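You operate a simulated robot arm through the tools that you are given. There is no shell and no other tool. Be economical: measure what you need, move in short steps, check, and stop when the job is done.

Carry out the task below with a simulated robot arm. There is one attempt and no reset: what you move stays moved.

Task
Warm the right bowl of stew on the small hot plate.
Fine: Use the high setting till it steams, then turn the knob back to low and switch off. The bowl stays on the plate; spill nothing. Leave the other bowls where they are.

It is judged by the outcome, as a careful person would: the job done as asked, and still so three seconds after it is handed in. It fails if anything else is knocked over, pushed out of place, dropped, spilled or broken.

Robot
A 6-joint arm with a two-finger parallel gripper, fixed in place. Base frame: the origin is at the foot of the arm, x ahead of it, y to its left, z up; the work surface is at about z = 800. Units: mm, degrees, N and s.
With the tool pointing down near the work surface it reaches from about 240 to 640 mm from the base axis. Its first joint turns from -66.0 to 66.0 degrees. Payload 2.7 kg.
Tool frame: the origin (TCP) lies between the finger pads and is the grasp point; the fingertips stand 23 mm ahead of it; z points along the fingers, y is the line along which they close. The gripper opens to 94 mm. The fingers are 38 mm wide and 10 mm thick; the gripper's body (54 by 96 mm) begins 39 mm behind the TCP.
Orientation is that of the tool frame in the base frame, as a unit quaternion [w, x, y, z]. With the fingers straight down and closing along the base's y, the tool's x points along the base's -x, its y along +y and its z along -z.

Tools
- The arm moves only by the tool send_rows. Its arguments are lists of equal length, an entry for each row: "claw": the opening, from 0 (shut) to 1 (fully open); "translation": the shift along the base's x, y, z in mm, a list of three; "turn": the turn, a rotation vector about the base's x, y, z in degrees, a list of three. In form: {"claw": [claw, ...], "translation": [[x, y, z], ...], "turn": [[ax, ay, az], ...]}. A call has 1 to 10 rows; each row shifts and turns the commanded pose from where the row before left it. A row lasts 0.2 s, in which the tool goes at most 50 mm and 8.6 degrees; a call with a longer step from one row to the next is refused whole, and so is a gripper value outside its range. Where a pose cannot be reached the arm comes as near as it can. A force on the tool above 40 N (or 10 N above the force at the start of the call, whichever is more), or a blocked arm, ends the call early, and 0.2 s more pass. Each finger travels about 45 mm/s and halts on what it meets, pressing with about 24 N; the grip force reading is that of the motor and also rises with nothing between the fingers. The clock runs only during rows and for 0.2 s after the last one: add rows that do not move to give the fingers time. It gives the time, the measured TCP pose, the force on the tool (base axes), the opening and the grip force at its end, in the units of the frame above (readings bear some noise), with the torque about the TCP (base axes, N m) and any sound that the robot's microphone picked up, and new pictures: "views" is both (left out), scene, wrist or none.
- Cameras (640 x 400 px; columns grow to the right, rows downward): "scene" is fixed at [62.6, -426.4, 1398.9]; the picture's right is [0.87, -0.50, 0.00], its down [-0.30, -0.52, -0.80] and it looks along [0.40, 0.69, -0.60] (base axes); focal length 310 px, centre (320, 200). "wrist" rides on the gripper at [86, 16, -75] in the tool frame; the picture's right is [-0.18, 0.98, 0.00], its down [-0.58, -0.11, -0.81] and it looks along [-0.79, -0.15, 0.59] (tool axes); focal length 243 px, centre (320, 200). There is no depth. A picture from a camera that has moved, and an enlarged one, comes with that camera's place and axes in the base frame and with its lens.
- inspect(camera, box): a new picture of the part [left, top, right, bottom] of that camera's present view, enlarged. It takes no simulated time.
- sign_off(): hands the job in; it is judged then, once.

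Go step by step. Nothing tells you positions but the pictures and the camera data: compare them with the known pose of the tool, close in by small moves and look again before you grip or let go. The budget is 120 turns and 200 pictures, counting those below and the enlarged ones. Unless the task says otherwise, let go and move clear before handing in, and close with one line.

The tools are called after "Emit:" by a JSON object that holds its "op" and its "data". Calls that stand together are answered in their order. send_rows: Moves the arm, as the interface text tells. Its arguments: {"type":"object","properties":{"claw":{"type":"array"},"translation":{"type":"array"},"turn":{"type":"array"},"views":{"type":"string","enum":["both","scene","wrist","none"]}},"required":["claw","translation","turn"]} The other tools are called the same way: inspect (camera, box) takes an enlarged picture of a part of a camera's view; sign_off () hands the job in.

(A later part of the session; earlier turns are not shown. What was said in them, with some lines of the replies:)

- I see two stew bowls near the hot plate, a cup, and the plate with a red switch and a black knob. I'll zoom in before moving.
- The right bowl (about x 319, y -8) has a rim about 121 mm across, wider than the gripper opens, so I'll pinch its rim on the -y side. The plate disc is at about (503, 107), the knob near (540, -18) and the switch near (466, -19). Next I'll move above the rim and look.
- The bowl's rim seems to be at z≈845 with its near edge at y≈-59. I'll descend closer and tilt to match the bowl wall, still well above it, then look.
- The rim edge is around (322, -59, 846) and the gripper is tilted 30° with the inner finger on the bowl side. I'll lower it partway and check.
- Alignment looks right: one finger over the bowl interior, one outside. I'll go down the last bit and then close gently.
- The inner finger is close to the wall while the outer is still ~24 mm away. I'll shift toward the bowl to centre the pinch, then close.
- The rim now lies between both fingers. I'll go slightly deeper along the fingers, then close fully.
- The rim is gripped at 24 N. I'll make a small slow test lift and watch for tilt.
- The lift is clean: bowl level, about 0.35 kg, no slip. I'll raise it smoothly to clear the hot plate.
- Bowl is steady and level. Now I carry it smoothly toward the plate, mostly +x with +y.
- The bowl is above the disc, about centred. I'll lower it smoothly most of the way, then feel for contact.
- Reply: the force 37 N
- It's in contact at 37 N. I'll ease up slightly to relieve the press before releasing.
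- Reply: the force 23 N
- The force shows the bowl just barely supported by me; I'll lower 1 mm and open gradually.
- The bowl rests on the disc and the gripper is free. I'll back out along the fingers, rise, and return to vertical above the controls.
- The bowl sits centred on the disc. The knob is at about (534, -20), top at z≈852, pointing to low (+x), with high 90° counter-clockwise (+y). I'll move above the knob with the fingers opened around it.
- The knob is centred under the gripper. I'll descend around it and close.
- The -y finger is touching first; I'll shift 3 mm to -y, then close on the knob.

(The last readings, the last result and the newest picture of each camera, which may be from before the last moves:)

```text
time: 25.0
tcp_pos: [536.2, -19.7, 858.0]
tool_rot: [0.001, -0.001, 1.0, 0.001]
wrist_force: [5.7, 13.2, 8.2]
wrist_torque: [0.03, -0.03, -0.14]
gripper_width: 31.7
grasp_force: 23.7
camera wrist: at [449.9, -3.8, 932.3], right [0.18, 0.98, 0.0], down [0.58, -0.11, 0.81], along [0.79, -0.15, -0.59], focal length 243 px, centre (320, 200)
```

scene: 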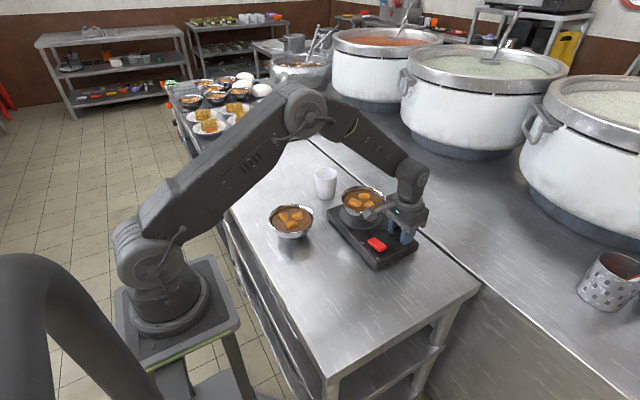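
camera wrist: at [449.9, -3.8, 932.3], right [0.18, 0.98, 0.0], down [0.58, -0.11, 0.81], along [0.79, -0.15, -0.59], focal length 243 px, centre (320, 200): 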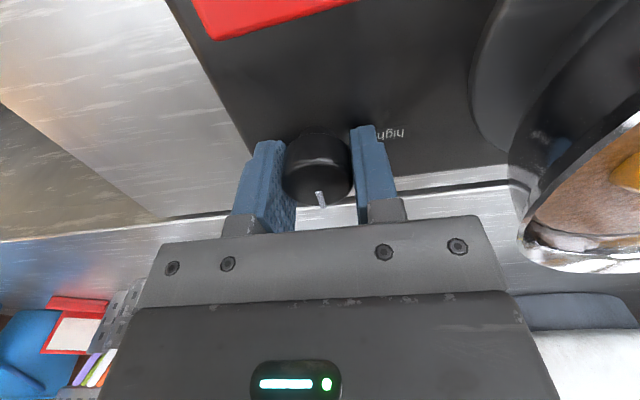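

Gripped on the knob. I'll nudge to relieve side load and rotate counter-clockwise, 40° first.

Emit:
{"op": "send_rows", "data": {"claw": [0.2, 0.2, 0.2, 0.2, 0.2, 0.2, 0.2], "translation": [[0, 1, 0], [0, 0, 0], [0, 0, 0], [0, 0, 0], [0, 0, 0], [0, 0, 0], [0, 0, 0]], "turn": [[0, 0, 0], [0, 0, 8], [0, 0, 8], [0, 0, 8], [0, 0, 8], [0, 0, 8], [0, 0, 0]]}}

Emit:
{"op": "inspect", "data": {"camera": "wrist", "box": [180, 60, 480, 240]}}

```text
time: 26.6
tcp_pos: [534.0, -22.3, 860.2]
tool_rot: [-0.001, -0.342, 0.94, 0.0]
wrist_force: [-13.4, 12.0, 15.2]
wrist_torque: [0.22, 0.2, -0.09]
gripper_width: 31.6
grasp_force: 23.7
camera wrist: at [457.9, -64.4, 932.4], right [-0.49, 0.87, 0.0], down [0.52, 0.29, 0.81], along [0.7, 0.4, -0.59], focal length 243 px, centre (320, 200)
```

scene: 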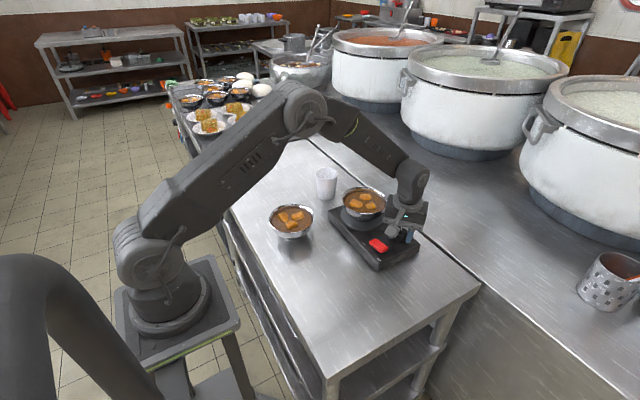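
wrist: 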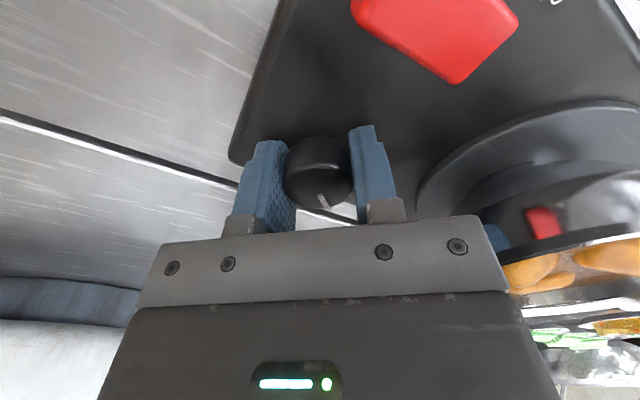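

```text
2.13 times, centred on (330, 150) of wrist
camera zoom: at [457.9, -64.4, 932.4], right [-0.49, 0.87, 0.0], down [0.52, 0.29, 0.81], along [0.7, 0.4, -0.59], focal length 518 px, centre (299, 307)
```

zoom: 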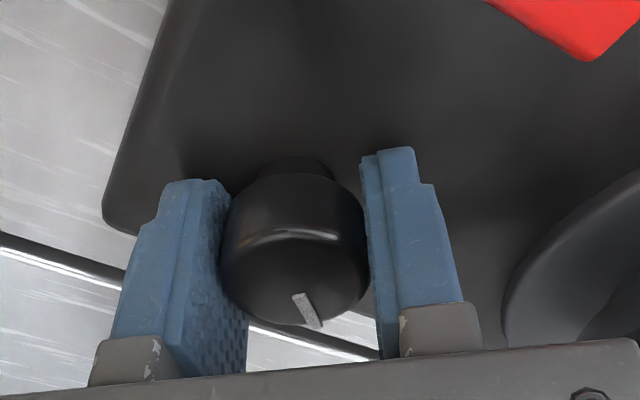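

The knob turned about 45° toward mid. Before continuing, I'll check that the hot plate hasn't shifted.

Emit:
{"op": "inspect", "data": {"camera": "scene", "box": [330, 170, 450, 280]}}

```text
3.64 times, centred on (390, 225) of scene
camera zoom: at [62.0, -426.1, 1399.0], right [0.87, -0.5, 0.0], down [-0.3, -0.52, -0.8], along [0.4, 0.69, -0.6], focal length 1126 px, centre (66, 109)
```

zoom: 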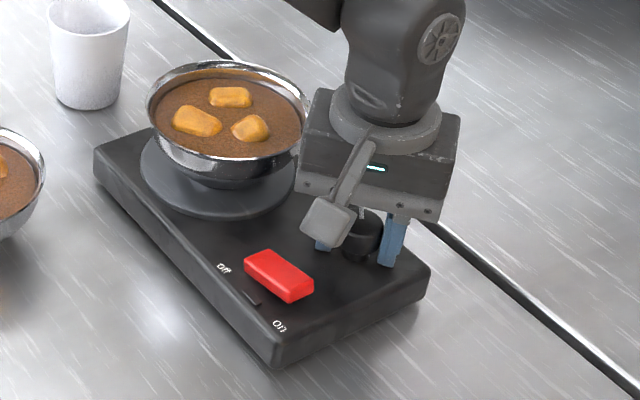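

The plate has slid only ~3 mm with the bowl steady on it. I'll relieve the side load and finish turning to high.

Emit:
{"op": "send_rows", "data": {"claw": [0.2, 0.2, 0.2, 0.2, 0.2, 0.2, 0.2, 0.2], "translation": [[-1.5, 1.5, 1], [0, 0, 0], [0, 0, 0], [0, 0, 0], [0, 0, 0], [0, 0, 0], [0, 0, 0], [0, 0, 0]], "turn": [[0, 0, 0], [0, 0, 8], [0, 0, 8], [0, 0, 8], [0, 0, 8], [0, 0, 8], [0, 0, 8], [0, 0, 0]]}}

Emit:
{"op": "inspect", "data": {"camera": "wrist", "box": [180, 60, 480, 240]}}

Emit:
{"op": "inspect", "data": {"camera": "scene", "box": [330, 170, 450, 280]}}

```text
time: 28.4
tcp_pos: [531.5, -20.9, 858.3]
tool_rot: [-0.002, -0.695, 0.719, 0.001]
wrist_force: [-4.8, 0.9, -3.0]
wrist_torque: [-0.02, 0.07, -0.31]
gripper_width: 31.4
grasp_force: 23.7
camera wrist: at [513.7, -106.7, 932.8], right [-0.98, 0.22, 0.0], down [0.13, 0.58, 0.81], along [0.17, 0.79, -0.59], focal length 243 px, centre (320, 200)
```

scene: 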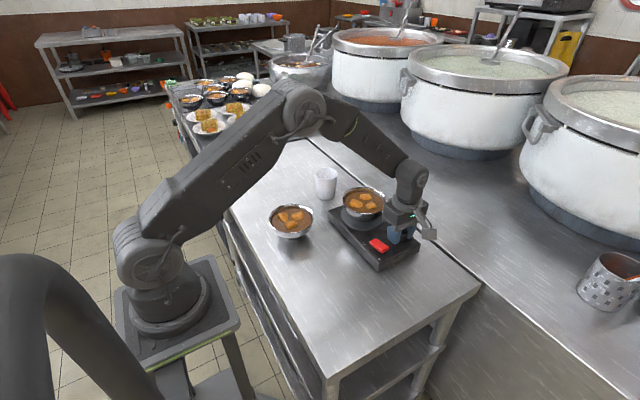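
wrist: 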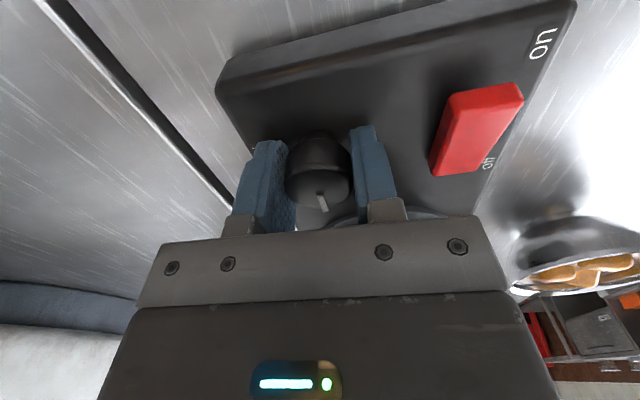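

```text
2.13 times, centred on (330, 150) of wrist
camera zoom: at [513.7, -106.7, 932.8], right [-0.98, 0.22, 0.0], down [0.13, 0.58, 0.81], along [0.17, 0.79, -0.59], focal length 518 px, centre (299, 307)
```

zoom: 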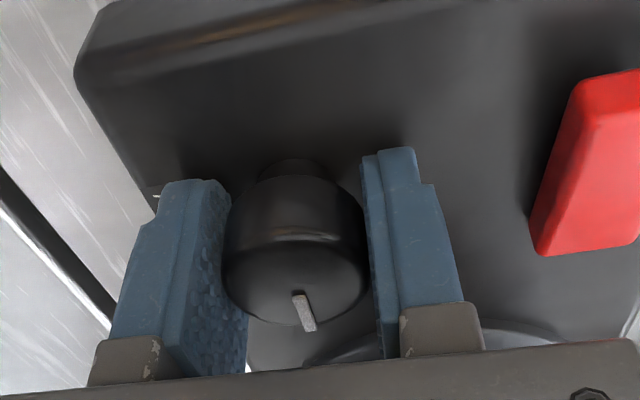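

```text
3.64 times, centred on (390, 225) of scene
camera zoom: at [62.5, -426.4, 1398.9], right [0.87, -0.5, 0.0], down [-0.3, -0.52, -0.8], along [0.4, 0.69, -0.6], focal length 1126 px, centre (66, 109)
```

zoom: 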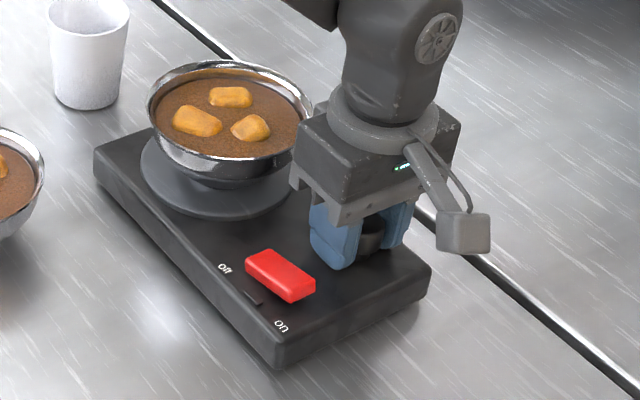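

The knob now appears to point to high. I'll release, rise, and check.

Emit:
{"op": "send_rows", "data": {"claw": [0.3, 0.45, 0.55, 0.55, 0.55, 0.55, 0.55], "translation": [[0, 0, 0], [0, 0, 0], [0, 0, 0], [0, 0, 20], [0, 0, 25], [0, -10, 25], [0, 0, 0]], "turn": [[0, 0, 0], [0, 0, 0], [0, 0, 0], [0, 0, 0], [0, 0, 0], [0, 0, 0], [0, 0, 0]]}}

Emit:
{"op": "inspect", "data": {"camera": "wrist", "box": [180, 0, 620, 240]}}

Emit:
{"op": "inspect", "data": {"camera": "scene", "box": [350, 210, 430, 270]}}

```text
time: 30.0
tcp_pos: [533.7, -30.6, 930.1]
tool_rot: [0.0, -0.695, 0.719, 0.0]
wrist_force: [0.2, 0.8, 0.1]
wrist_torque: [0.0, -0.05, 0.02]
gripper_width: 51.6
grasp_force: 0.0
camera wrist: at [514.6, -115.5, 1004.0], right [-0.98, 0.22, 0.0], down [0.13, 0.58, 0.81], along [0.18, 0.79, -0.59], focal length 243 px, centre (320, 200)
```

scene: 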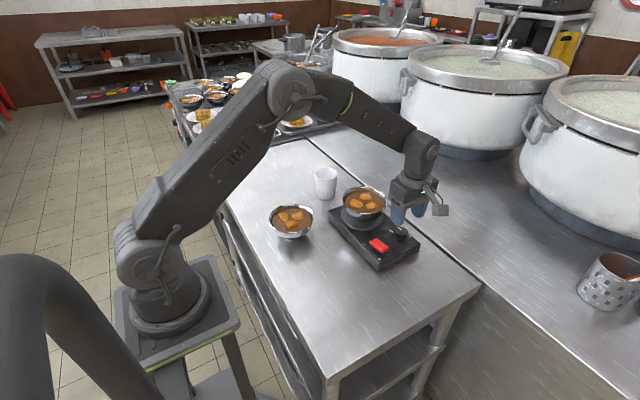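
wrist: 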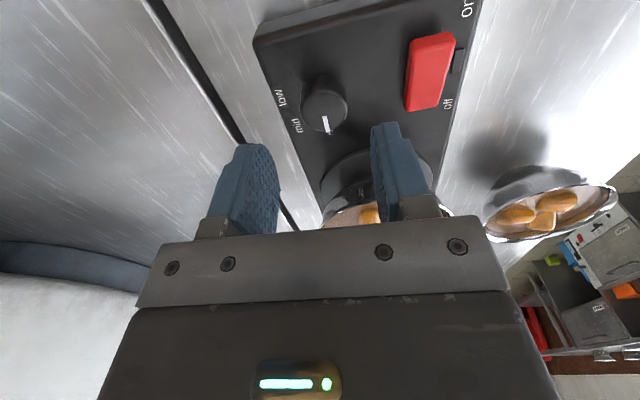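

```text
1.45 times, centred on (400, 120) of wrist
camera zoom: at [514.6, -115.5, 1004.0], right [-0.98, 0.22, 0.0], down [0.13, 0.58, 0.81], along [0.18, 0.79, -0.59], focal length 353 px, centre (204, 316)
```

zoom: 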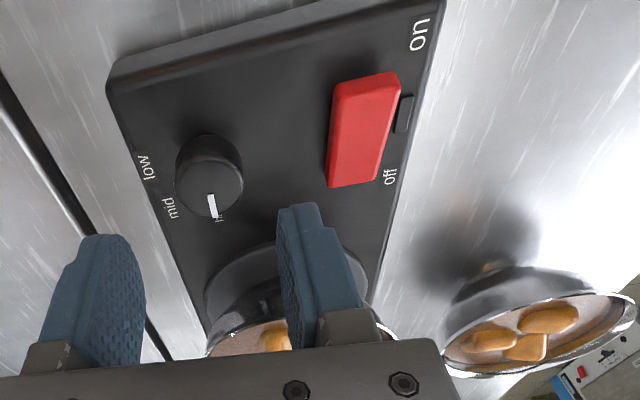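

```text
6.67 times, centred on (390, 240) of scene
camera zoom: at [62.6, -426.4, 1398.9], right [0.87, -0.5, 0.0], down [-0.3, -0.52, -0.8], along [0.4, 0.69, -0.6], focal length 2065 px, centre (-147, -67)
```

zoom: 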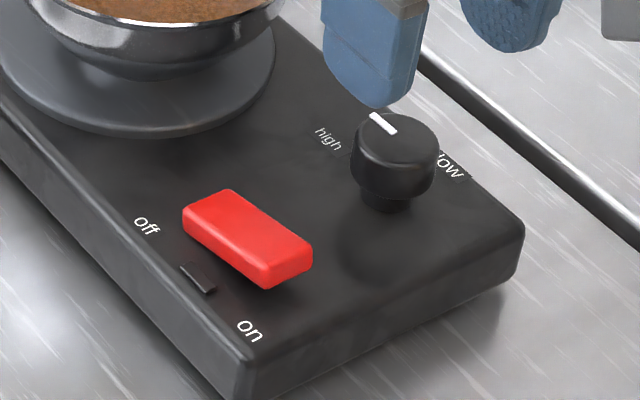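

The knob points to high. The red rocker's "on" end (about x 470, y -42) stands raised, so I'll close the fingers, turn back to the standard orientation and hover over that end.

Emit:
{"op": "send_rows", "data": {"claw": [0.4, 0.2, 0.0, 0, 0, 0, 0, 0, 0, 0], "translation": [[-6, 0, 0], [-7, -1, 0], [-7, -1, 0], [-7, -1, 0], [-7, -1, -5], [-7, -1, -10], [-7, -1, -10], [-7, -1, -10], [-8, 0, -10], [0, 0, 0]], "turn": [[0, 0, -8.5], [0, 0, -8.5], [0, 0, -8.5], [0, 0, -8.5], [0, 0, -8.5], [0, 0, -8.5], [0, 0, -8.5], [0, 0, -8.5], [0, 0, -8.5], [0, 0, -8.5]]}}

Emit:
{"op": "inspect", "data": {"camera": "wrist", "box": [180, 40, 480, 240]}}

Emit:
{"op": "inspect", "data": {"camera": "scene", "box": [330, 200, 430, 280]}}

```text
time: 32.2
tcp_pos: [470.0, -37.8, 884.8]
tool_rot: [0.001, -0.026, 1.0, 0.0]
wrist_force: [-0.5, 0.0, -0.6]
wrist_torque: [-0.03, -0.01, -0.01]
gripper_width: 0.0
grasp_force: 24.5
camera wrist: at [383.3, -25.3, 957.6], right [0.14, 0.99, 0.0], down [0.59, -0.08, 0.81], along [0.8, -0.11, -0.59], focal length 243 px, centre (320, 200)
```

scene: 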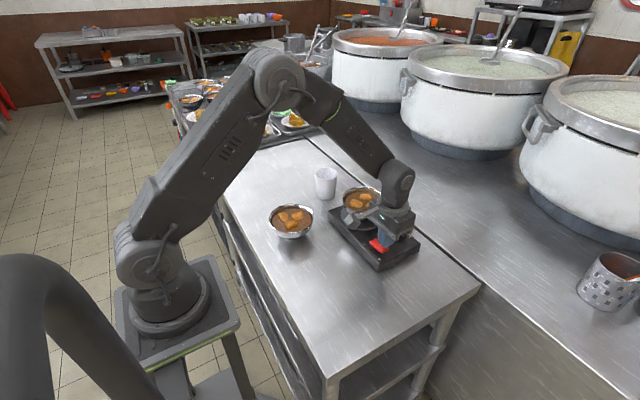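
wrist: 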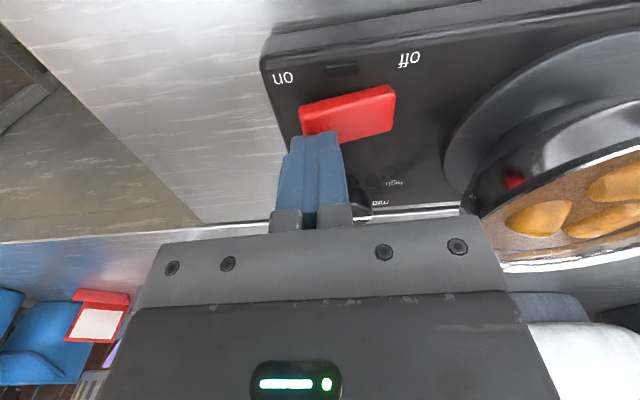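

```text
2.00 times, centred on (330, 140) of wrist
camera zoom: at [383.3, -25.3, 957.6], right [0.14, 0.99, 0.0], down [0.59, -0.08, 0.81], along [0.8, -0.11, -0.59], focal length 485 px, centre (300, 320)
```

zoom: 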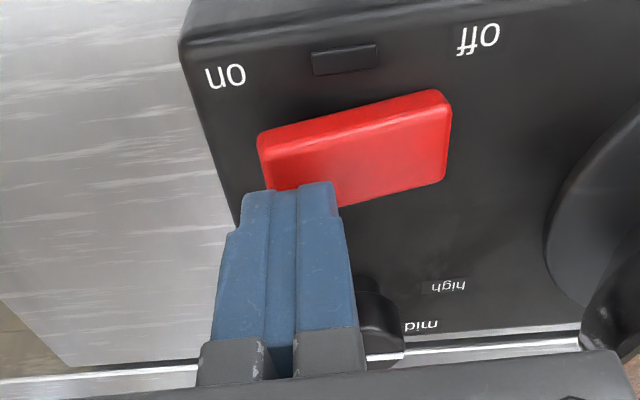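

```text
5.00 times, centred on (380, 240) of scene
camera zoom: at [62.6, -426.4, 1398.9], right [0.87, -0.5, 0.0], down [-0.3, -0.52, -0.8], along [0.4, 0.69, -0.6], focal length 1549 px, centre (20, 0)
```

zoom: 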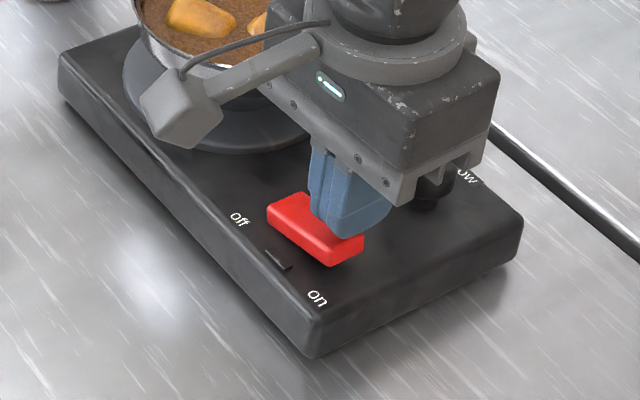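

The closed fingertips are above the rocker's on end. I'll press down in small steps.

Emit:
{"op": "send_rows", "data": {"claw": [0, 0, 0, 0, 0], "translation": [[-2, -1, -6], [0, 0, -4], [0, 0, -4], [0, 0, -3], [0, 0, 0]], "turn": [[0, 0, 0], [0, 0, 0], [0, 0, 0], [0, 0, 0], [0, 0, 0]], "views": "wrist"}}

```text
time: 33.1
tcp_pos: [467.1, -41.1, 873.5]
tool_rot: [0.001, -0.026, 1.0, -0.001]
wrist_force: [-6.6, -1.9, 8.9]
wrist_torque: [0.07, 0.06, 0.03]
gripper_width: 0.0
grasp_force: 24.6
stopped in row 4: the force on the tool passed its limit at 45 N (the readings are from after the stop); the commanded pose is now the measured one
camera wrist: at [381.4, -28.3, 946.3], right [0.13, 0.99, 0.0], down [0.58, -0.08, 0.81], along [0.8, -0.11, -0.59], focal length 243 px, centre (320, 200)
```

wrist: 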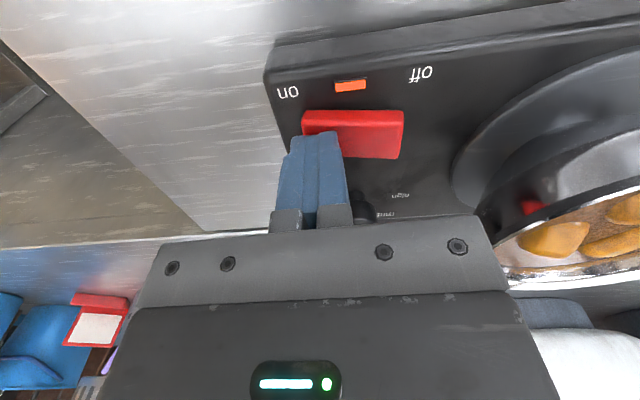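

The lamp is lit: the plate is on at high. I'll lift away and get ready above the knob, turned 90°, while watching for steam.

Emit:
{"op": "send_rows", "data": {"claw": [0, 0, 0.2, 0.4, 0.55, 0.55, 0.55, 0.55, 0.55, 0.55], "translation": [[0, 0, 20], [0, 0, 25], [8, 0, 12], [8, 3, 0], [8, 3, 0], [8, 3, 0], [8, 3, 0], [8, 3, 0], [8, 3, 0], [9, 2, 0]], "turn": [[0, 0, 0], [0, 0, 8.5], [0, 0, 8.5], [0, 0, 8.5], [0, 0, 8.5], [0, 0, 8.5], [0, 0, 8.5], [0, 0, 8.5], [0, 0, 8.5], [0, 0, 8.5]]}}

Emit:
{"op": "inspect", "data": {"camera": "scene", "box": [310, 160, 430, 280]}}

Emit:
{"op": "inspect", "data": {"camera": "wrist", "box": [180, 0, 620, 240]}}

```text
time: 35.4
tcp_pos: [532.3, -19.7, 929.9]
tool_rot: [0.001, -0.64, 0.768, 0.0]
wrist_force: [-0.9, 0.4, 0.0]
wrist_torque: [-0.01, -0.02, 0.03]
gripper_width: 51.7
grasp_force: 0.0
camera wrist: at [502.2, -101.9, 1002.5], right [-0.93, 0.36, 0.0], down [0.21, 0.55, 0.81], along [0.29, 0.75, -0.59], focal length 243 px, centre (320, 200)
```

scene: 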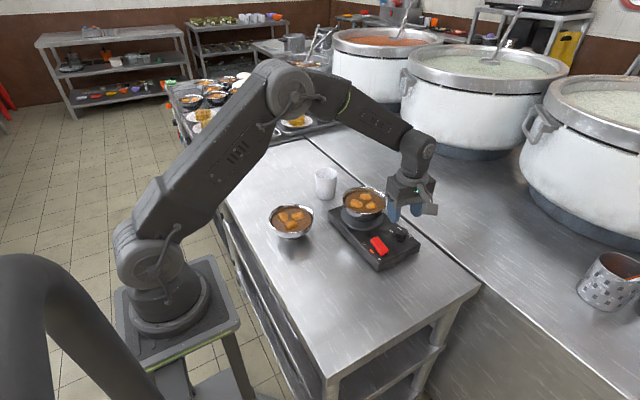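
wrist: 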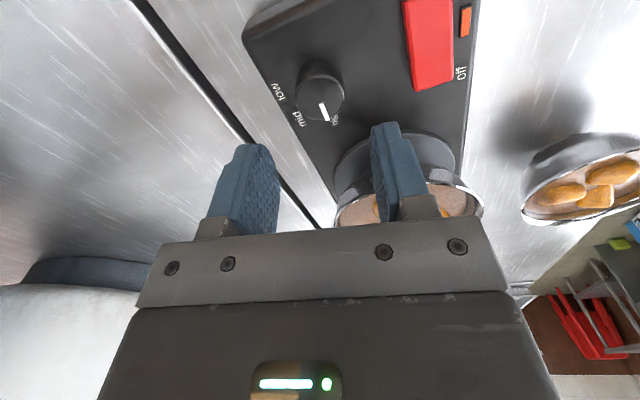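

```text
3.33 times, centred on (370, 220) of scene
camera zoom: at [62.6, -426.4, 1398.9], right [0.87, -0.5, 0.0], down [-0.3, -0.52, -0.8], along [0.4, 0.69, -0.6], focal length 1032 px, centre (153, 133)
```

zoom: 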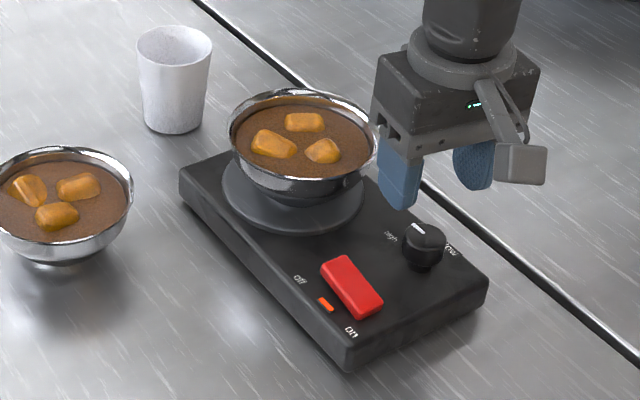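

```text
1.45 times, centred on (400, 120) of wrist
camera zoom: at [502.2, -101.9, 1002.5], right [-0.93, 0.36, 0.0], down [0.21, 0.55, 0.81], along [0.29, 0.75, -0.59], focal length 353 px, centre (204, 316)
```

zoom: 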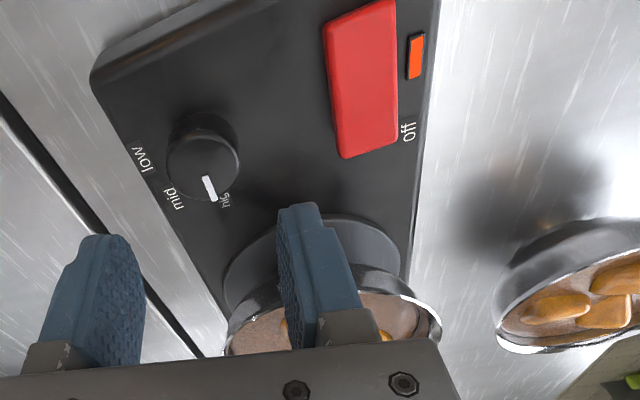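

The knob is at high (pointer ~85-90°) and the lamp is on. No steam yet, so I'll wait.

Emit:
{"op": "send_rows", "data": {"claw": [0.55, 0.55, 0.55, 0.55, 0.55, 0.55, 0.55, 0.55, 0.55, 0.55], "translation": [[0, 0, 0], [0, 0, 0], [0, 0, 0], [0, 0, 0], [0, 0, 0], [0, 0, 0], [0, 0, 0], [0, 0, 0], [0, 0, 0], [0, 0, 0]], "turn": [[0, 0, 0], [0, 0, 0], [0, 0, 0], [0, 0, 0], [0, 0, 0], [0, 0, 0], [0, 0, 0], [0, 0, 0], [0, 0, 0], [0, 0, 0]], "views": "none"}}

Emit:
{"op": "inspect", "data": {"camera": "scene", "box": [310, 130, 430, 250]}}

```text
time: 37.5
tcp_pos: [533.4, -20.2, 929.2]
tool_rot: [0.001, -0.64, 0.769, 0.0]
wrist_force: [-0.1, 0.3, 0.2]
wrist_torque: [0.0, 0.02, 0.01]
gripper_width: 51.6
grasp_force: 0.0
```

```text
3.33 times, centred on (370, 190) of scene
camera zoom: at [62.6, -426.4, 1398.9], right [0.87, -0.5, 0.0], down [-0.3, -0.52, -0.8], along [0.4, 0.69, -0.6], focal length 1032 px, centre (153, 233)
```

zoom: 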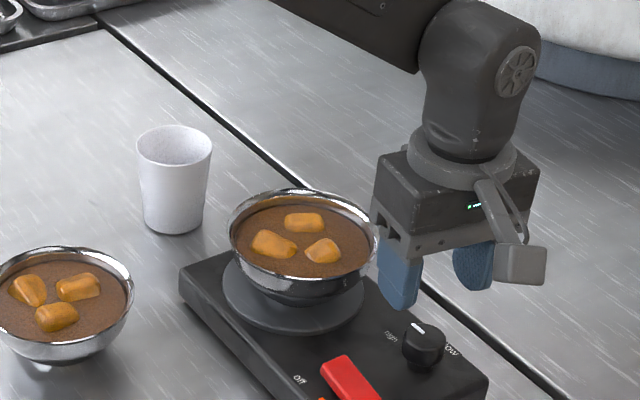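

No steam yet. Meanwhile I'll descend around the knob (not gripping) so I can respond quickly.

Emit:
{"op": "send_rows", "data": {"claw": [0.55, 0.55, 0.55, 0.55, 0.55, 0.55, 0.55, 0.55, 0.55, 0.55], "translation": [[1, 0, -15], [0, 0, -15], [0, 0, -15], [0, 0, -15], [0, 0, -9], [0, 0, 0], [0, 0, 0], [0, 0, 0], [0, 0, 0], [0, 0, 0]], "turn": [[0, 0, 6], [0, 0, 4], [0, 0, 0], [0, 0, 0], [0, 0, 0], [0, 0, 0], [0, 0, 0], [0, 0, 0], [0, 0, 0], [0, 0, 0]]}}

Emit:
{"op": "inspect", "data": {"camera": "scene", "box": [310, 130, 430, 250]}}

```text
time: 39.8
tcp_pos: [534.1, -20.8, 860.4]
tool_rot: [0.001, -0.704, 0.71, 0.0]
wrist_force: [0.4, 0.2, 1.0]
wrist_torque: [-0.04, 0.0, -0.04]
gripper_width: 51.5
grasp_force: 0.1
camera wrist: at [518.2, -105.9, 933.7], right [-0.98, 0.19, 0.0], down [0.11, 0.58, 0.81], along [0.16, 0.79, -0.59], focal length 243 px, centre (320, 200)
```

scene: 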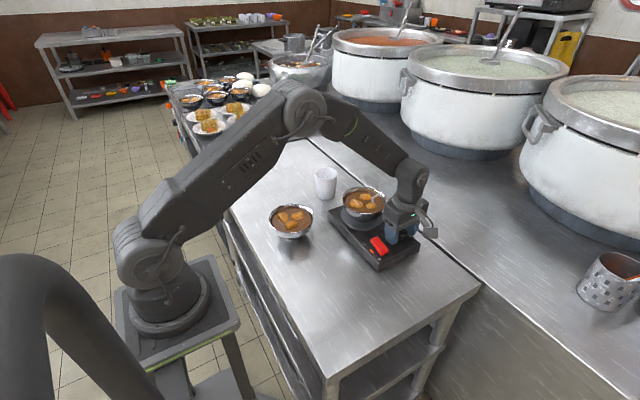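
wrist: 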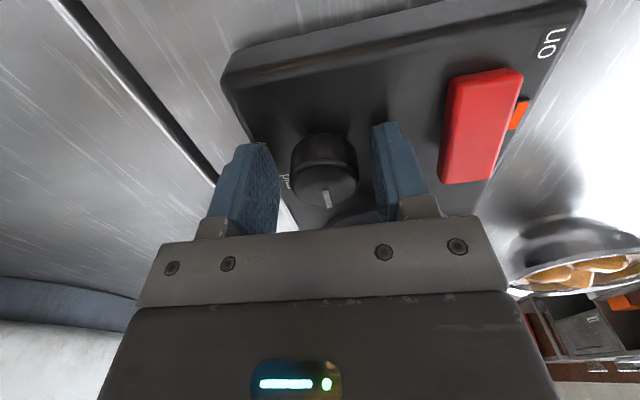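

```text
3.33 times, centred on (370, 190) of scene
camera zoom: at [62.6, -426.4, 1398.9], right [0.87, -0.5, 0.0], down [-0.3, -0.52, -0.8], along [0.4, 0.69, -0.6], focal length 1032 px, centre (153, 233)
```

zoom: 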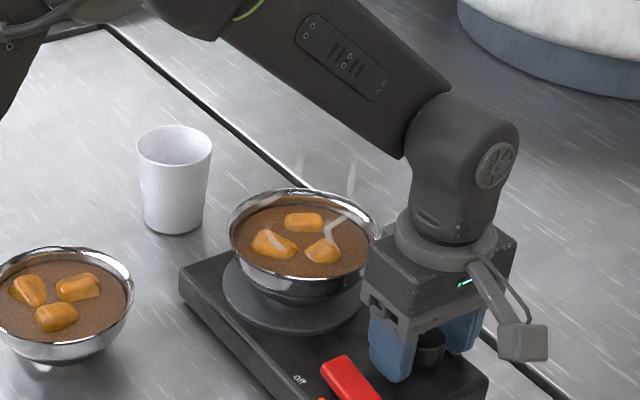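

Wisps of steam are rising. I'll grip the knob and turn it back to low.

Emit:
{"op": "send_rows", "data": {"claw": [0.4, 0.3, 0.2, 0.2, 0.2], "translation": [[0, 0, 0], [0, 0, 0], [0, 0, 0], [0, 0, 0], [0, 0, 0]], "turn": [[0, 0, 0], [0, 0, 0], [0, 0, 0], [0, 0, 0], [0, 0, 0]], "views": "none"}}

```text
time: 41.0
tcp_pos: [534.2, -19.0, 858.9]
tool_rot: [0.0, -0.704, 0.71, 0.001]
wrist_force: [-7.4, 1.5, -0.3]
wrist_torque: [-0.2, 0.11, -0.01]
gripper_width: 31.7
grasp_force: 24.0
```

Emit:
{"op": "send_rows", "data": {"claw": [0.2, 0.2, 0.2, 0.2, 0.2, 0.2, 0.2, 0.2, 0.2, 0.2], "translation": [[-1, 0, 0], [0, 0, 0], [0, 0, 0], [0, 0, 0], [0, 0, 0], [0, 0, 0], [0, 0, 0], [0, 0, 0], [0, 0, 0], [0, 0, 0]], "turn": [[0, 0, -8.3], [0, 0, -8.3], [0, 0, -8.3], [0, 0, -8.3], [0, 0, -8.3], [0, 0, -8.3], [0, 0, -8.3], [0, 0, -8.3], [0, 0, -8.3], [0, 0, -8.3]]}}

Emit:
{"op": "inspect", "data": {"camera": "wrist", "box": [180, 60, 480, 240]}}

Emit:
{"op": "inspect", "data": {"camera": "scene", "box": [310, 150, 430, 280]}}

```text
time: 43.1
tcp_pos: [534.0, -21.3, 861.4]
tool_rot: [0.002, -0.056, 0.998, -0.001]
wrist_force: [3.5, -9.3, 1.0]
wrist_torque: [-0.01, 0.02, 0.07]
gripper_width: 31.6
grasp_force: 23.9
camera wrist: at [446.7, -13.6, 933.8], right [0.08, 1.0, 0.0], down [0.59, -0.04, 0.81], along [0.81, -0.06, -0.59], focal length 243 px, centre (320, 200)
```

scene: 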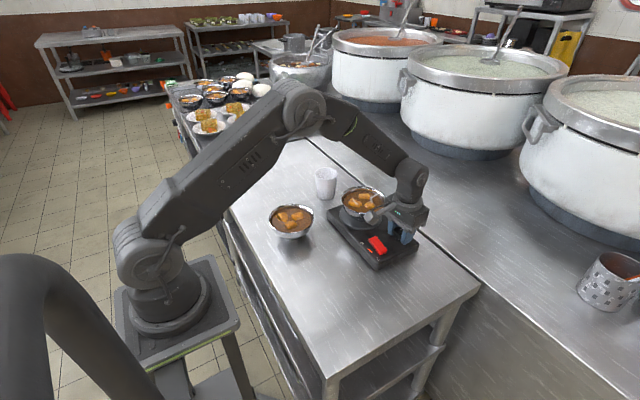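
wrist: 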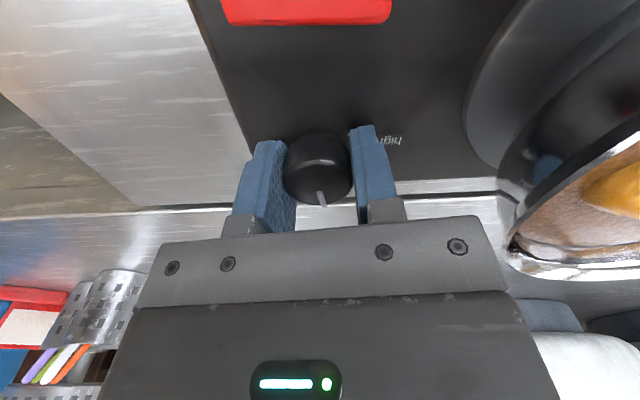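

```text
2.13 times, centred on (330, 150) of wrist
camera zoom: at [446.7, -13.6, 933.8], right [0.08, 1.0, 0.0], down [0.59, -0.04, 0.81], along [0.81, -0.06, -0.59], focal length 518 px, centre (299, 307)
```

zoom: 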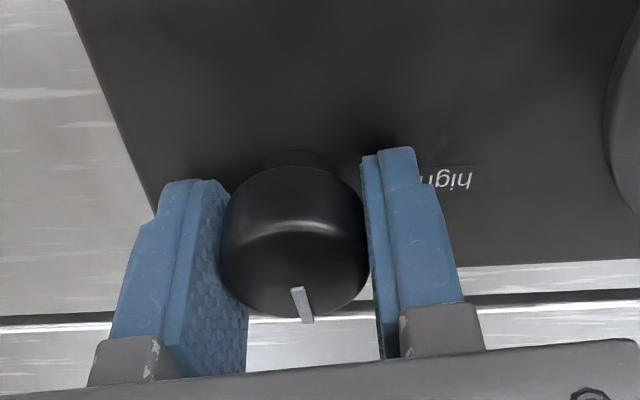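

```text
3.08 times, centred on (370, 215) of scene
camera zoom: at [62.8, -426.6, 1398.8], right [0.87, -0.5, 0.0], down [-0.3, -0.52, -0.8], along [0.4, 0.69, -0.6], focal length 953 px, centre (166, 154)
```

zoom: 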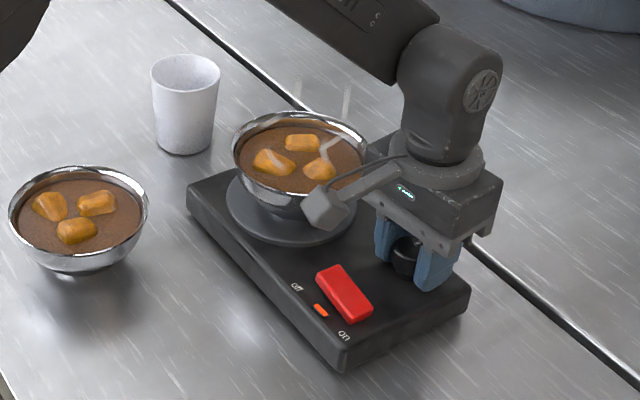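

Almost at low; I'll turn the last ~8°, release, and lift to check.

Emit:
{"op": "send_rows", "data": {"claw": [0.2, 0.2, 0.2, 0.35, 0.5, 0.55, 0.55, 0.55, 0.55], "translation": [[0, 0, 0], [0, 0, 0], [0, 0, 0], [0, 0, 0], [0, 0, 0], [0, 0, 0], [0, 0, 20], [0, 0, 25], [-10, 0, 20]], "turn": [[0, 0, -5], [0, 0, -4], [0, 0, 0], [0, 0, 0], [0, 0, 0], [0, 0, 0], [0, 0, 0], [0, 0, 0], [0, 0, 0]]}}

Emit:
{"op": "inspect", "data": {"camera": "wrist", "box": [180, 0, 480, 200]}}

Emit:
{"op": "inspect", "data": {"camera": "scene", "box": [340, 200, 440, 280]}}

```text
time: 45.1
tcp_pos: [521.9, -20.1, 926.2]
tool_rot: [0.001, 0.022, 1.0, -0.001]
wrist_force: [-0.2, 0.6, -0.2]
wrist_torque: [0.05, 0.01, 0.02]
gripper_width: 51.8
grasp_force: 0.0
camera wrist: at [437.6, 0.8, 998.4], right [0.23, 0.97, 0.0], down [0.57, -0.13, 0.81], along [0.79, -0.18, -0.59], focal length 243 px, centre (320, 200)
```

scene: 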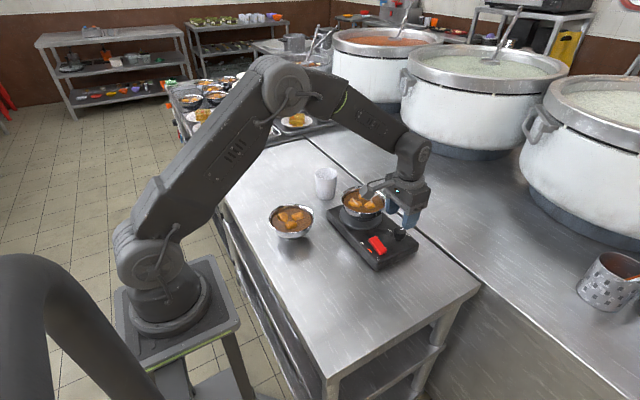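
wrist: 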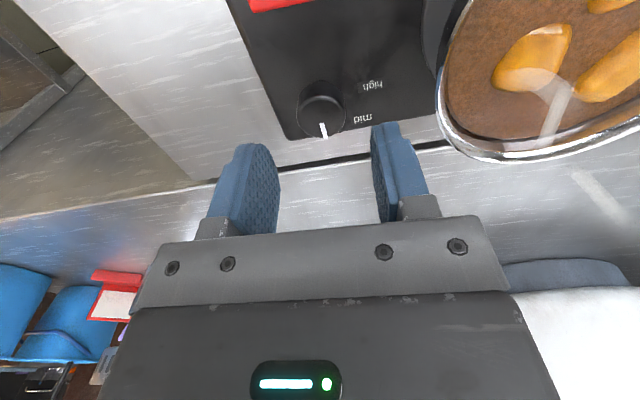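

```text
2.00 times, centred on (330, 100) of wrist
camera zoom: at [437.6, 0.8, 998.4], right [0.23, 0.97, 0.0], down [0.57, -0.13, 0.81], along [0.79, -0.18, -0.59], focal length 485 px, centre (300, 400)
```

zoom: 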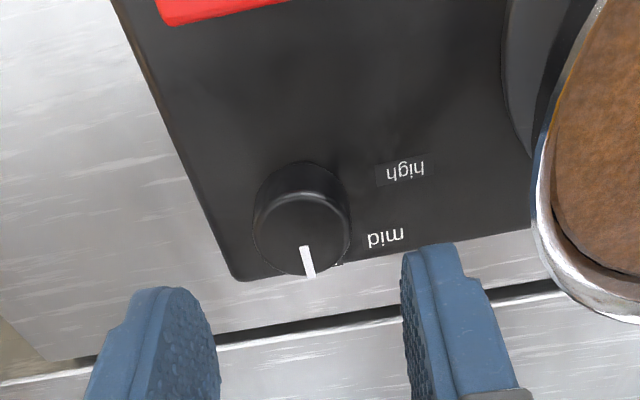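

```text
5.00 times, centred on (390, 240) of scene
camera zoom: at [62.6, -426.4, 1398.9], right [0.87, -0.5, 0.0], down [-0.3, -0.52, -0.8], along [0.4, 0.69, -0.6], focal length 1549 px, centre (-30, 0)
```

zoom: 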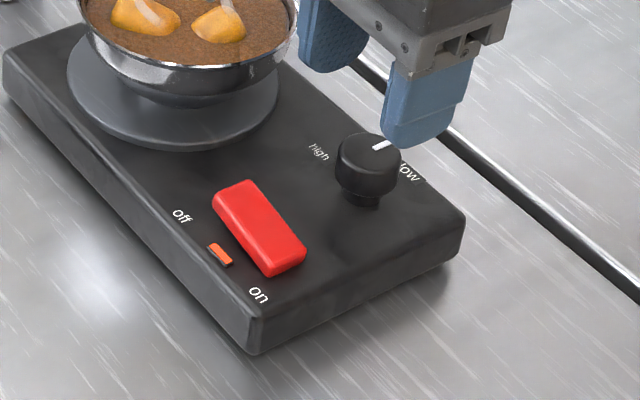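

The knob is back at low. Next I'll close the fingers and hover over the rocker's raised "off" end at about (469, -7).

Emit:
{"op": "send_rows", "data": {"claw": [0.4, 0.2, 0, 0, 0, 0], "translation": [[-14, 3, 0], [-13, 3, 0], [-13, 3, 0], [-13, 3, -14], [0, 1, -23], [0, 0, 0]], "turn": [[0, 0, 2], [0, 0, 0], [0, 0, 0], [0, 0, 0], [0, 0, 0], [0, 0, 0]]}}

Emit:
{"op": "inspect", "data": {"camera": "wrist", "box": [180, 40, 480, 240]}}

Emit:
{"op": "inspect", "data": {"camera": "scene", "box": [330, 200, 430, 280]}}

```text
time: 46.5
tcp_pos: [469.9, -8.1, 887.1]
tool_rot: [0.001, 0.004, 1.0, -0.001]
wrist_force: [0.5, 0.3, -1.0]
wrist_torque: [0.0, -0.03, -0.01]
gripper_width: 0.0
grasp_force: 24.4
camera wrist: at [383.6, 9.7, 960.7], right [0.19, 0.98, 0.0], down [0.58, -0.11, 0.81], along [0.79, -0.16, -0.59], focal length 243 px, centre (320, 200)
```

scene: 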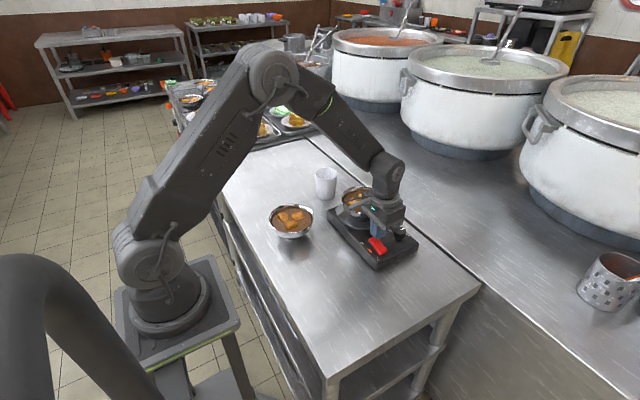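
wrist: 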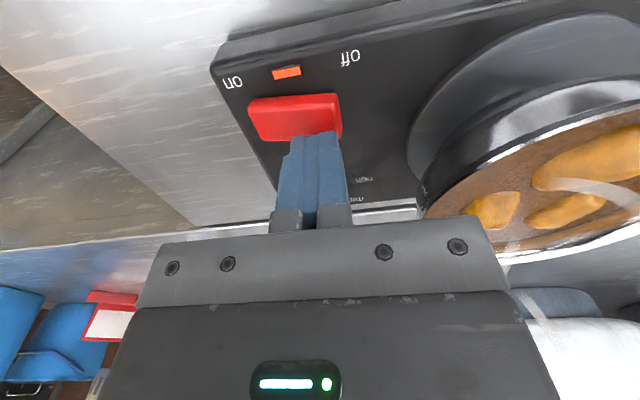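

```text
2.00 times, centred on (330, 140) of wrist
camera zoom: at [383.6, 9.7, 960.7], right [0.19, 0.98, 0.0], down [0.58, -0.11, 0.81], along [0.79, -0.16, -0.59], focal length 485 px, centre (300, 320)
```

zoom: 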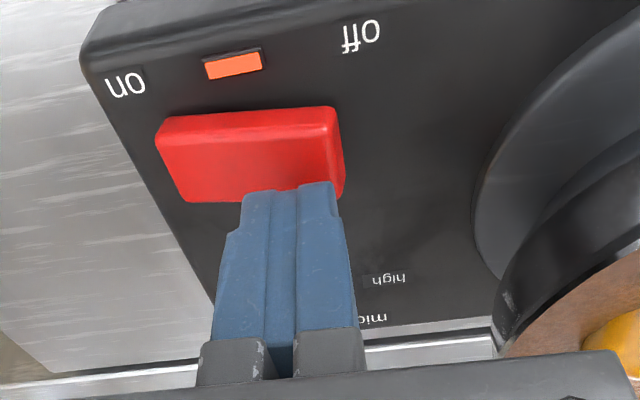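

```text
5.00 times, centred on (380, 240) of scene
camera zoom: at [62.6, -426.4, 1398.9], right [0.87, -0.5, 0.0], down [-0.3, -0.52, -0.8], along [0.4, 0.69, -0.6], focal length 1549 px, centre (20, 0)
```

zoom: 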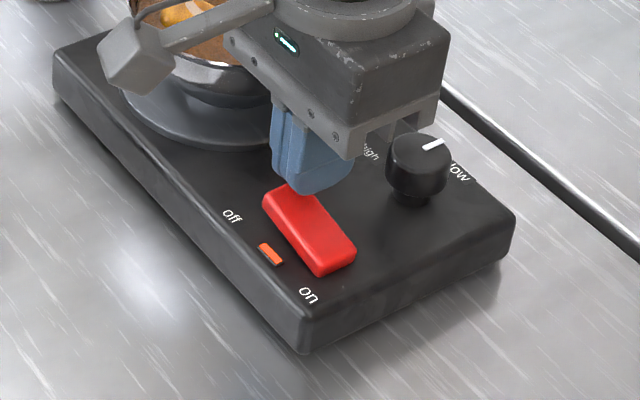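

Aligned with the off end. I'll press down.

Emit:
{"op": "send_rows", "data": {"claw": [0, 0, 0, 0, 0, 0], "translation": [[-3, 0, -6], [0, 0, -4], [0, 0, -4], [0, 0, -3], [0, 0, -2], [0, 0, 0]], "turn": [[0, 0, 0], [0, 0, 0], [0, 0, 0], [0, 0, 0], [0, 0, 0], [0, 0, 0]], "views": "wrist"}}

```text
time: 47.7
tcp_pos: [466.7, -5.5, 874.5]
tool_rot: [0.001, 0.004, 1.0, 0.0]
wrist_force: [-7.1, 2.8, 8.9]
wrist_torque: [-0.04, 0.19, -0.08]
gripper_width: 0.1
grasp_force: 23.7
stopped in row 5: the force on the tool passed its limit at 45 N (the readings are from after the stop); the commanded pose is now the measured one
camera wrist: at [381.6, 11.6, 947.4], right [0.19, 0.98, 0.0], down [0.58, -0.11, 0.81], along [0.79, -0.16, -0.59], focal length 243 px, centre (320, 200)
```

wrist: 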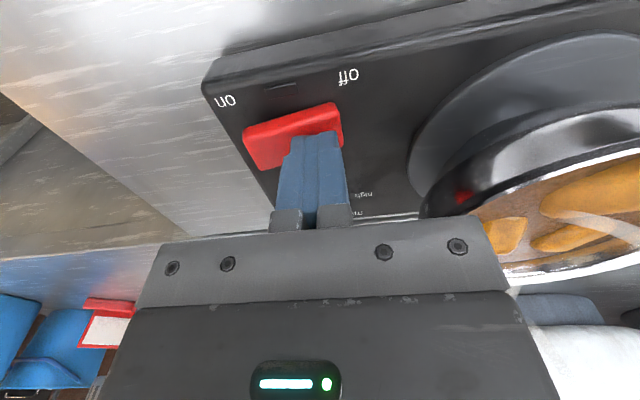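

The lamp is dark, so it's switched off. I'll lift clear, move away and check the scene.

Emit:
{"op": "send_rows", "data": {"claw": [0, 0, 0, 0, 0, 0, 0, 0], "translation": [[0, -2, 15], [0, -5, 25], [0, -10, 30], [-10, -25, 30], [-15, -30, 30], [-15, -30, 20], [0, 0, 0], [0, 0, 0]], "turn": [[0, 0, 0], [0, 0, 0], [0, 0, 0], [0, 0, 0], [0, 0, 0], [0, 0, 0], [0, 0, 0], [0, 0, 0]]}}

Emit:
{"op": "inspect", "data": {"camera": "scene", "box": [250, 150, 440, 280]}}

Emit:
{"op": "inspect", "data": {"camera": "scene", "box": [340, 200, 430, 275]}}

```text
time: 49.5
tcp_pos: [426.3, -111.0, 1024.0]
tool_rot: [0.001, 0.004, 1.0, 0.0]
wrist_force: [-0.7, -0.5, -0.2]
wrist_torque: [0.01, 0.05, -0.05]
gripper_width: 0.0
grasp_force: 24.0
camera wrist: at [340.2, -93.1, 1097.6], right [0.19, 0.98, 0.0], down [0.58, -0.11, 0.81], along [0.79, -0.15, -0.59], focal length 243 px, centre (320, 200)
```

scene: 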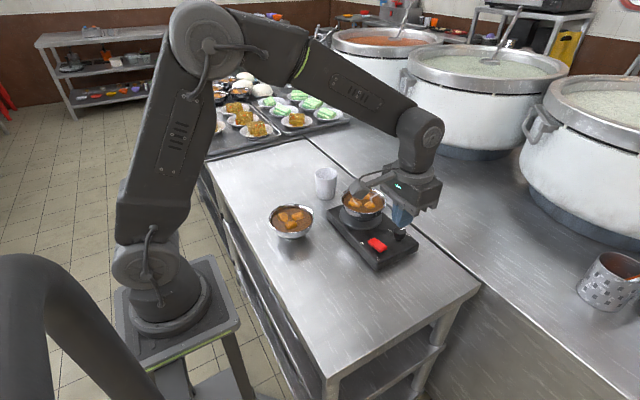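
wrist: 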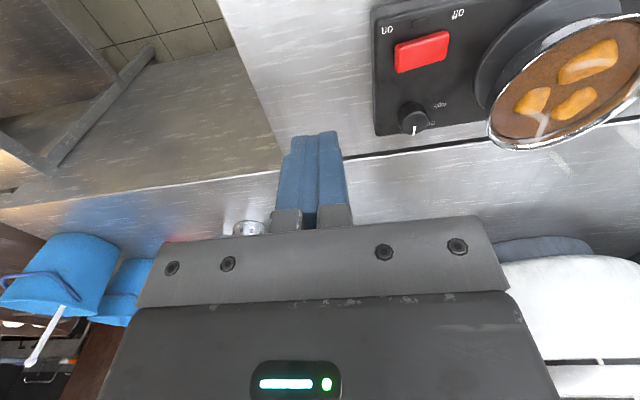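

```text
3.08 times, centred on (345, 215) of scene
camera zoom: at [62.6, -426.4, 1398.9], right [0.87, -0.5, 0.0], down [-0.3, -0.52, -0.8], along [0.4, 0.69, -0.6], focal length 953 px, centre (243, 154)
```

zoom: 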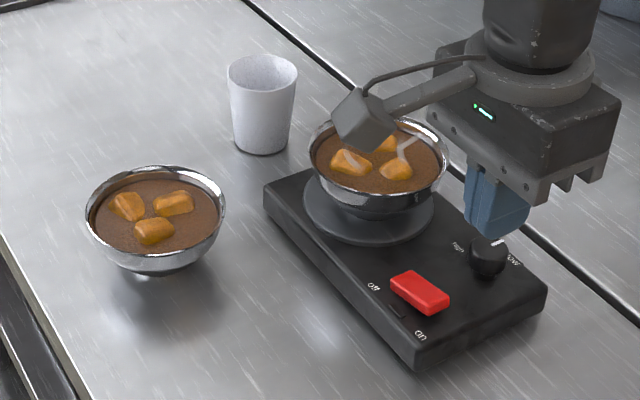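

```text
5.33 times, centred on (385, 238) of scene
camera zoom: at [62.6, -426.4, 1398.9], right [0.87, -0.5, 0.0], down [-0.3, -0.52, -0.8], along [0.4, 0.69, -0.6], focal length 1652 px, centre (-27, 0)
```

zoom: 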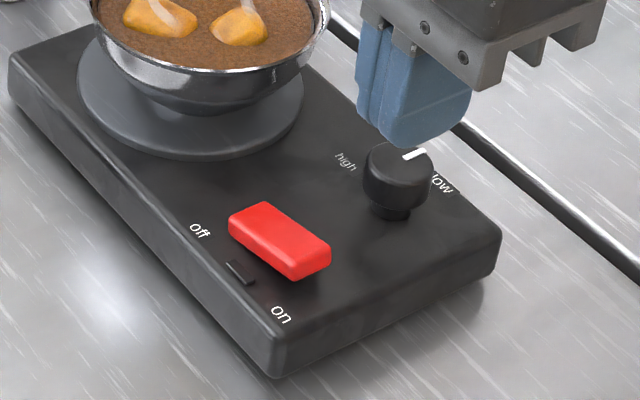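

The stew is steaming on the plate, the knob is at low and the lamp is off. The other bowl and cup haven't moved, nothing is spilled, and the arm is clear, so I'm handing in.

Emit:
{"op": "sign_off", "data": {}}

```text
The job is handed in.
```

The right bowl was heated on high until it steamed and is still on the hot plate; the knob is back at low, the switch is off, nothing spilled, and the plate slid only about 3 mm while I turned the knob.
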